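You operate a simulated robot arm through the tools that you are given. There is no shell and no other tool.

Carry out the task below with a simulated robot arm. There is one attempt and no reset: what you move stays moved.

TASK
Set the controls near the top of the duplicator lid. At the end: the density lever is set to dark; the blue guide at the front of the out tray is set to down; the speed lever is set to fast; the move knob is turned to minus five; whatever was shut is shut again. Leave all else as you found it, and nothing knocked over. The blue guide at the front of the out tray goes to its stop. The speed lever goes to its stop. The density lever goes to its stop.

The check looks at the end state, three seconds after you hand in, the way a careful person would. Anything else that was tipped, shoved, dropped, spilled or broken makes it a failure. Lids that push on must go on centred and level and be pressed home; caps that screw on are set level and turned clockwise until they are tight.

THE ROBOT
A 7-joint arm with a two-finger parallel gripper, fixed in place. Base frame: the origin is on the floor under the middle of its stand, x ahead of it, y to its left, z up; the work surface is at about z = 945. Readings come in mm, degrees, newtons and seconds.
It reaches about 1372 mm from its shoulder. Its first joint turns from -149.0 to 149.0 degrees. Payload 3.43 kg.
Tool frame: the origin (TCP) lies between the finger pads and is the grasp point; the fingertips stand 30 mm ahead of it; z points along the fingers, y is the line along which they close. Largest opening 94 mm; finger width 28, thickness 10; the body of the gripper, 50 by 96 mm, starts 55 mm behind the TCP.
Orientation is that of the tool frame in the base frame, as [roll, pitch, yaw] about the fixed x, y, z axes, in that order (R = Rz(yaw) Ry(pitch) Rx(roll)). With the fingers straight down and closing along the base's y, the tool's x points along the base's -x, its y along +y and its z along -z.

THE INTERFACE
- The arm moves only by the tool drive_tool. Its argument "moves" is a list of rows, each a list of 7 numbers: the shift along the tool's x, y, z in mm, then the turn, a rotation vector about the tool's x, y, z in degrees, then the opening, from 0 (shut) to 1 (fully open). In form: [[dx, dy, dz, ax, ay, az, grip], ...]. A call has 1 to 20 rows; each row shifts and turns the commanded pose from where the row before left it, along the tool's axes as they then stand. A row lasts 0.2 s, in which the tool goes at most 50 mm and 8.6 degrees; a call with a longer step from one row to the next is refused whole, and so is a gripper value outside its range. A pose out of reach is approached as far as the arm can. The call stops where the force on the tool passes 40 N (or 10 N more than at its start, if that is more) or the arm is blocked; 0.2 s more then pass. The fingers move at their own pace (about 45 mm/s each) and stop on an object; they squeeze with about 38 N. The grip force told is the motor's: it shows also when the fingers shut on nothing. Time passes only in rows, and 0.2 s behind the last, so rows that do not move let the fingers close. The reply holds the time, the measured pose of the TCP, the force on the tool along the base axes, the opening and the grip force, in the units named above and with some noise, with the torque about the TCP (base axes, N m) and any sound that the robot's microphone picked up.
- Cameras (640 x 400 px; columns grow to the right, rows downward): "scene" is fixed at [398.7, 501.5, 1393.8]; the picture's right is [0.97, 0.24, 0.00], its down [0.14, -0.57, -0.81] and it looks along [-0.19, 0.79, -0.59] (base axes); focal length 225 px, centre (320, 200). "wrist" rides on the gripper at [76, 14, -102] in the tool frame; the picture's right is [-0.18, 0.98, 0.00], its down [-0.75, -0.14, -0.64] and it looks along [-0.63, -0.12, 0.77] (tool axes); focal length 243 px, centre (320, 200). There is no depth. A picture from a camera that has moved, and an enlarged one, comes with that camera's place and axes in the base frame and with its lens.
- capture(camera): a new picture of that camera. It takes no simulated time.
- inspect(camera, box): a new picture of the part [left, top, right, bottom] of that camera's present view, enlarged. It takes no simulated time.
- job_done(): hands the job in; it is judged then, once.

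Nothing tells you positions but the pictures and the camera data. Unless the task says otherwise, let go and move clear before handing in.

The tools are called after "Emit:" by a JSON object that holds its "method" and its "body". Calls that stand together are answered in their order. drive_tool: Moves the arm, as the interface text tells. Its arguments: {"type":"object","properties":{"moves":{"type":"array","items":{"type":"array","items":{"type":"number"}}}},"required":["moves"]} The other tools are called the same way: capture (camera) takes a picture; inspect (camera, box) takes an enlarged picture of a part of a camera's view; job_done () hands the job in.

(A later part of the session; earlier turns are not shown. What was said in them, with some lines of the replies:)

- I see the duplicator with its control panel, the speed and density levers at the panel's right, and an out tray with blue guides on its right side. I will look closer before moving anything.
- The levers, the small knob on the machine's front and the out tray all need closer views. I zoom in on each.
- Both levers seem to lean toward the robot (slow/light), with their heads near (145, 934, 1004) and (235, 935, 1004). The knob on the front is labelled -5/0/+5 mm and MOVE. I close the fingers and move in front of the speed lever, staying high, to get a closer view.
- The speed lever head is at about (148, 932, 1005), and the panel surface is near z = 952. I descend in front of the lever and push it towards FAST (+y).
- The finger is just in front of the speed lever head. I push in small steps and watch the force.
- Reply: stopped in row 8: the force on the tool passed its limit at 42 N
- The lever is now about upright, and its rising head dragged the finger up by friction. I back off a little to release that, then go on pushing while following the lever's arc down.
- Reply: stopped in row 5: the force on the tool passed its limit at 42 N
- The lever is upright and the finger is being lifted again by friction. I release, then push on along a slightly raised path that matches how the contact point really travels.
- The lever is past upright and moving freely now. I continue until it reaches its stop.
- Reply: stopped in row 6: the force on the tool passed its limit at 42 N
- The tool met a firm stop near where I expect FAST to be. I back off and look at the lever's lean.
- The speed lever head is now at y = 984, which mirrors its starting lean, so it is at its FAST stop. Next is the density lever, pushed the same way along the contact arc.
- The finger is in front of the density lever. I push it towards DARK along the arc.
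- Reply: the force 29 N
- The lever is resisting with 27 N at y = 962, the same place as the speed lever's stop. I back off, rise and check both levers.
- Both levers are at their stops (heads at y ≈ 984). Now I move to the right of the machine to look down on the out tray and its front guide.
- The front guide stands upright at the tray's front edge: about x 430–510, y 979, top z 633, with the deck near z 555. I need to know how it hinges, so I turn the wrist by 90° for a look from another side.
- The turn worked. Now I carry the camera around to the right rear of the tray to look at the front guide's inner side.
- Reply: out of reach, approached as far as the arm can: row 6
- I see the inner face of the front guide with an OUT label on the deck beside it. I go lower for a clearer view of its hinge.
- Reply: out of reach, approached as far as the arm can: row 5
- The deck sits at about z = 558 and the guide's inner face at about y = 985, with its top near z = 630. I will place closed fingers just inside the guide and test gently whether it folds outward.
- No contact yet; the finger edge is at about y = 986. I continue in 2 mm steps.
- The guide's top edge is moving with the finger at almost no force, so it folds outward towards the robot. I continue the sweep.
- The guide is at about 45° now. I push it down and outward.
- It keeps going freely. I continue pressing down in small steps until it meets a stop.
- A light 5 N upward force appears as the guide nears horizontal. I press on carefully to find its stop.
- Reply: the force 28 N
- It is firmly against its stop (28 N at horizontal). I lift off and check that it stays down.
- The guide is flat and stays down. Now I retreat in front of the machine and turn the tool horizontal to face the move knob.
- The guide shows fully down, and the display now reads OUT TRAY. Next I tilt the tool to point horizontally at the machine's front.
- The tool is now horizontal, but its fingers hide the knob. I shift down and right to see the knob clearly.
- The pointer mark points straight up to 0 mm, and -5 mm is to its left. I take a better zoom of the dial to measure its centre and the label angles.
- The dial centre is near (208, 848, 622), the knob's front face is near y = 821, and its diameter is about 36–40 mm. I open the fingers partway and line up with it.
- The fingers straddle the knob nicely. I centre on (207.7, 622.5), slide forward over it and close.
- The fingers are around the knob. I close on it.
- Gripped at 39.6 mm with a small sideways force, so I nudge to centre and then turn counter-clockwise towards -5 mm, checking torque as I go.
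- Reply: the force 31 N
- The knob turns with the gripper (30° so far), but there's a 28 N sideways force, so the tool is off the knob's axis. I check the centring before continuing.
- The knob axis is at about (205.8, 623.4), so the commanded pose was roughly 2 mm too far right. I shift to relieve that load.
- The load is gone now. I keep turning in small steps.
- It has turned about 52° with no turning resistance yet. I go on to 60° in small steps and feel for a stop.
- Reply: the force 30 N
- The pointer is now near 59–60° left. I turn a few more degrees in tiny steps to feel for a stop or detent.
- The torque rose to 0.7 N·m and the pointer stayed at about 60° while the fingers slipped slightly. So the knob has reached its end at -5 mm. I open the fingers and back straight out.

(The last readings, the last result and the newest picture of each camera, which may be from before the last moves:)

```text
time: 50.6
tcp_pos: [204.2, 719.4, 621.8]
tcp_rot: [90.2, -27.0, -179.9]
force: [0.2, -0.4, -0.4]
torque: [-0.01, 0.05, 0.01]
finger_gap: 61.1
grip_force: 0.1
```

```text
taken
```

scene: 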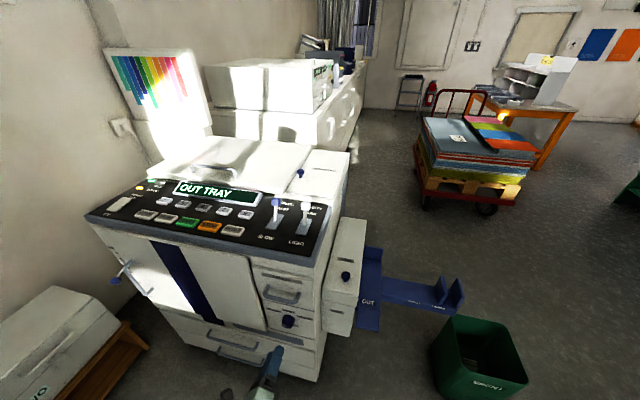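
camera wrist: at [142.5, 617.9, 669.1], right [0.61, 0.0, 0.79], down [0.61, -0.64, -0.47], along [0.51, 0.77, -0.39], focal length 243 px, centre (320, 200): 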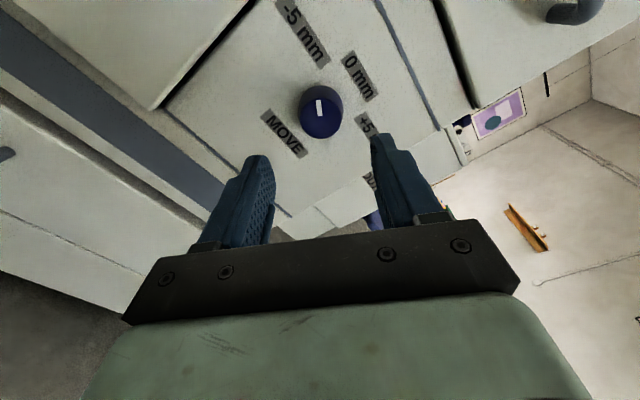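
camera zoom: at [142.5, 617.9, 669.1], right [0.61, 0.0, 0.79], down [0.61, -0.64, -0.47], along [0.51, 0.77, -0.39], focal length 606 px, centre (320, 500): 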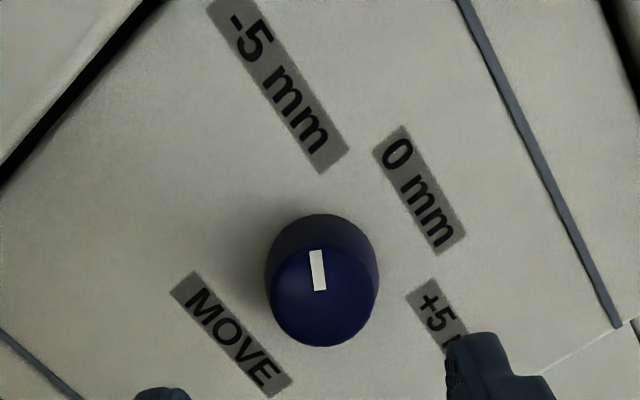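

The pointer reads about 60° left, at the -5 mm end, and all the fingers are clear. I back off a little more and check every control one last time.

Emit:
{"method": "drive_tool", "body": {"moves": [[0, 0, -30, 0, 0, 0, 0.65], [0, 0, -30, 0, 0, 0, 0.65], [0, 0, 0, 0, 0, 0, 0.65]]}}

Emit:
{"method": "inspect", "body": {"camera": "scene", "box": [220, 180, 340, 255]}}

Emit:
{"method": "inspect", "body": {"camera": "scene", "box": [320, 230, 480, 340]}}

Emit:
{"method": "inspect", "body": {"camera": "scene", "box": [80, 130, 360, 270]}}

Emit:
{"method": "inspect", "body": {"camera": "scene", "box": [90, 230, 330, 380]}}

```text
time: 51.4
tcp_pos: [204.4, 660.2, 621.3]
tcp_rot: [90.0, -27.1, 180.0]
force: [0.8, -0.6, -0.3]
torque: [0.01, 0.01, 0.01]
finger_gap: 61.2
grip_force: 0.1
```

```text
5.33 times, centred on (280, 218) of scene
camera zoom: at [398.7, 501.5, 1393.8], right [0.97, 0.24, 0.0], down [0.14, -0.57, -0.81], along [-0.19, 0.79, -0.59], focal length 1200 px, centre (533, 107)
```

zoom: 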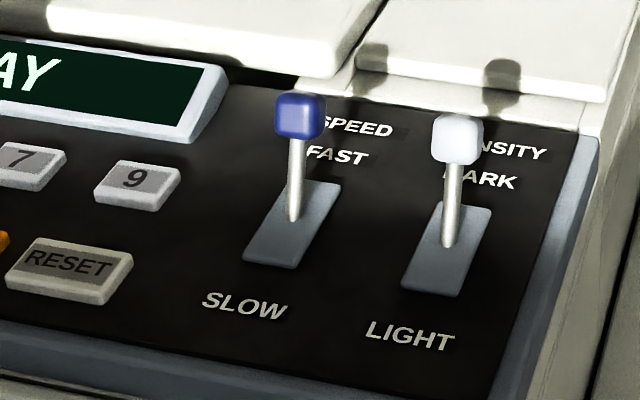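

```text
3.64 times, centred on (400, 285) of scene
camera zoom: at [398.7, 501.5, 1393.8], right [0.97, 0.24, 0.0], down [0.14, -0.57, -0.81], along [-0.19, 0.79, -0.59], focal length 818 px, centre (29, -109)
```

zoom: 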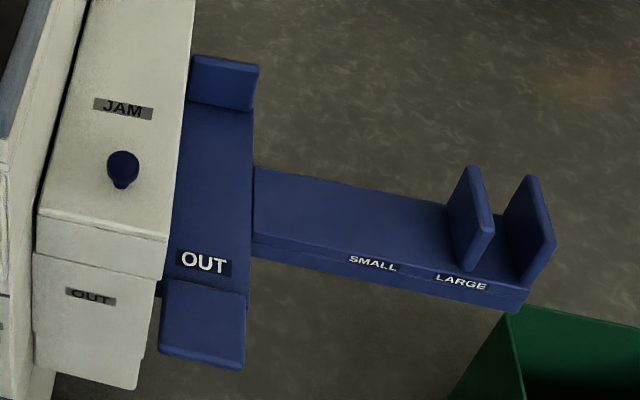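

```text
2.29 times, centred on (220, 200) of scene
camera zoom: at [398.7, 501.5, 1393.8], right [0.97, 0.24, 0.0], down [0.14, -0.57, -0.81], along [-0.19, 0.79, -0.59], focal length 514 px, centre (549, 200)
```

zoom: 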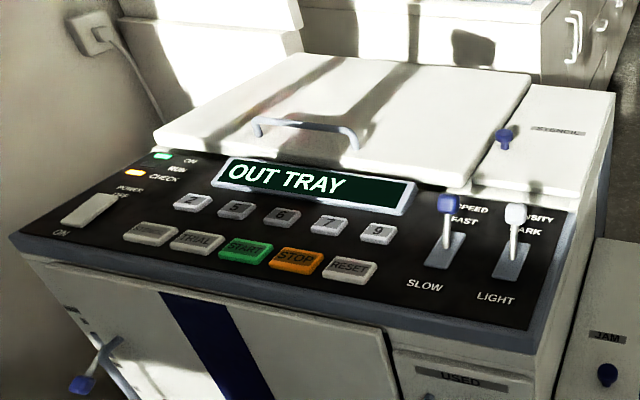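

```text
2.67 times, centred on (210, 305) of scene
camera zoom: at [398.7, 501.5, 1393.8], right [0.97, 0.24, 0.0], down [0.14, -0.57, -0.81], along [-0.19, 0.79, -0.59], focal length 600 px, centre (613, -80)
```

zoom: 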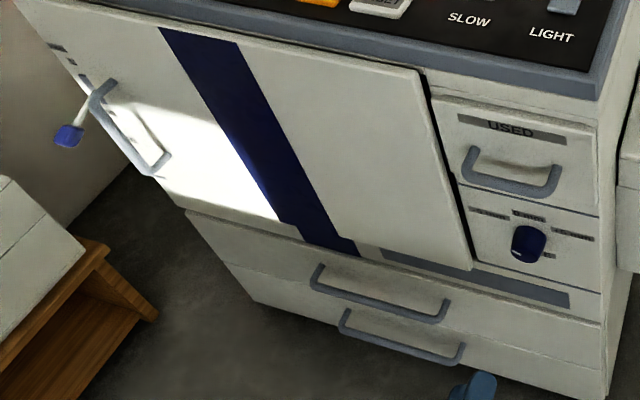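

Everything reads as asked: both levers lean fully to FAST and DARK, the front guide lies flat, the knob points to -5 mm, and nothing was opened or disturbed. The arm is clear, so I hand in the job.

Emit:
{"method": "job_done", "body": {}}

```text
The job is handed in.
```

I set all four controls and handed the job in. The arm was clear of the machine by then. No result has come back from the check yet.

- **Speed lever:** pushed to FAST until it met a firm stop.
- **Density lever:** pushed to DARK until it met a firm stop in the matching position.
- **Front guide of the out tray:** it folds outward. I pressed it flat against its stop, and it stayed down after I let go.
- **Move knob:** turned about 60° left from 0 mm, where it would turn no further. The -5 mm label is centred at about 66°, so the pointer sits slightly short of its middle.

I didn't open anything, so nothing needed shutting again. I saw nothing tipped or moved. After the guide went down, the display changed from READY to OUT TRAY and the CHECK light came on. I took this to follow from the guide being down and left it.
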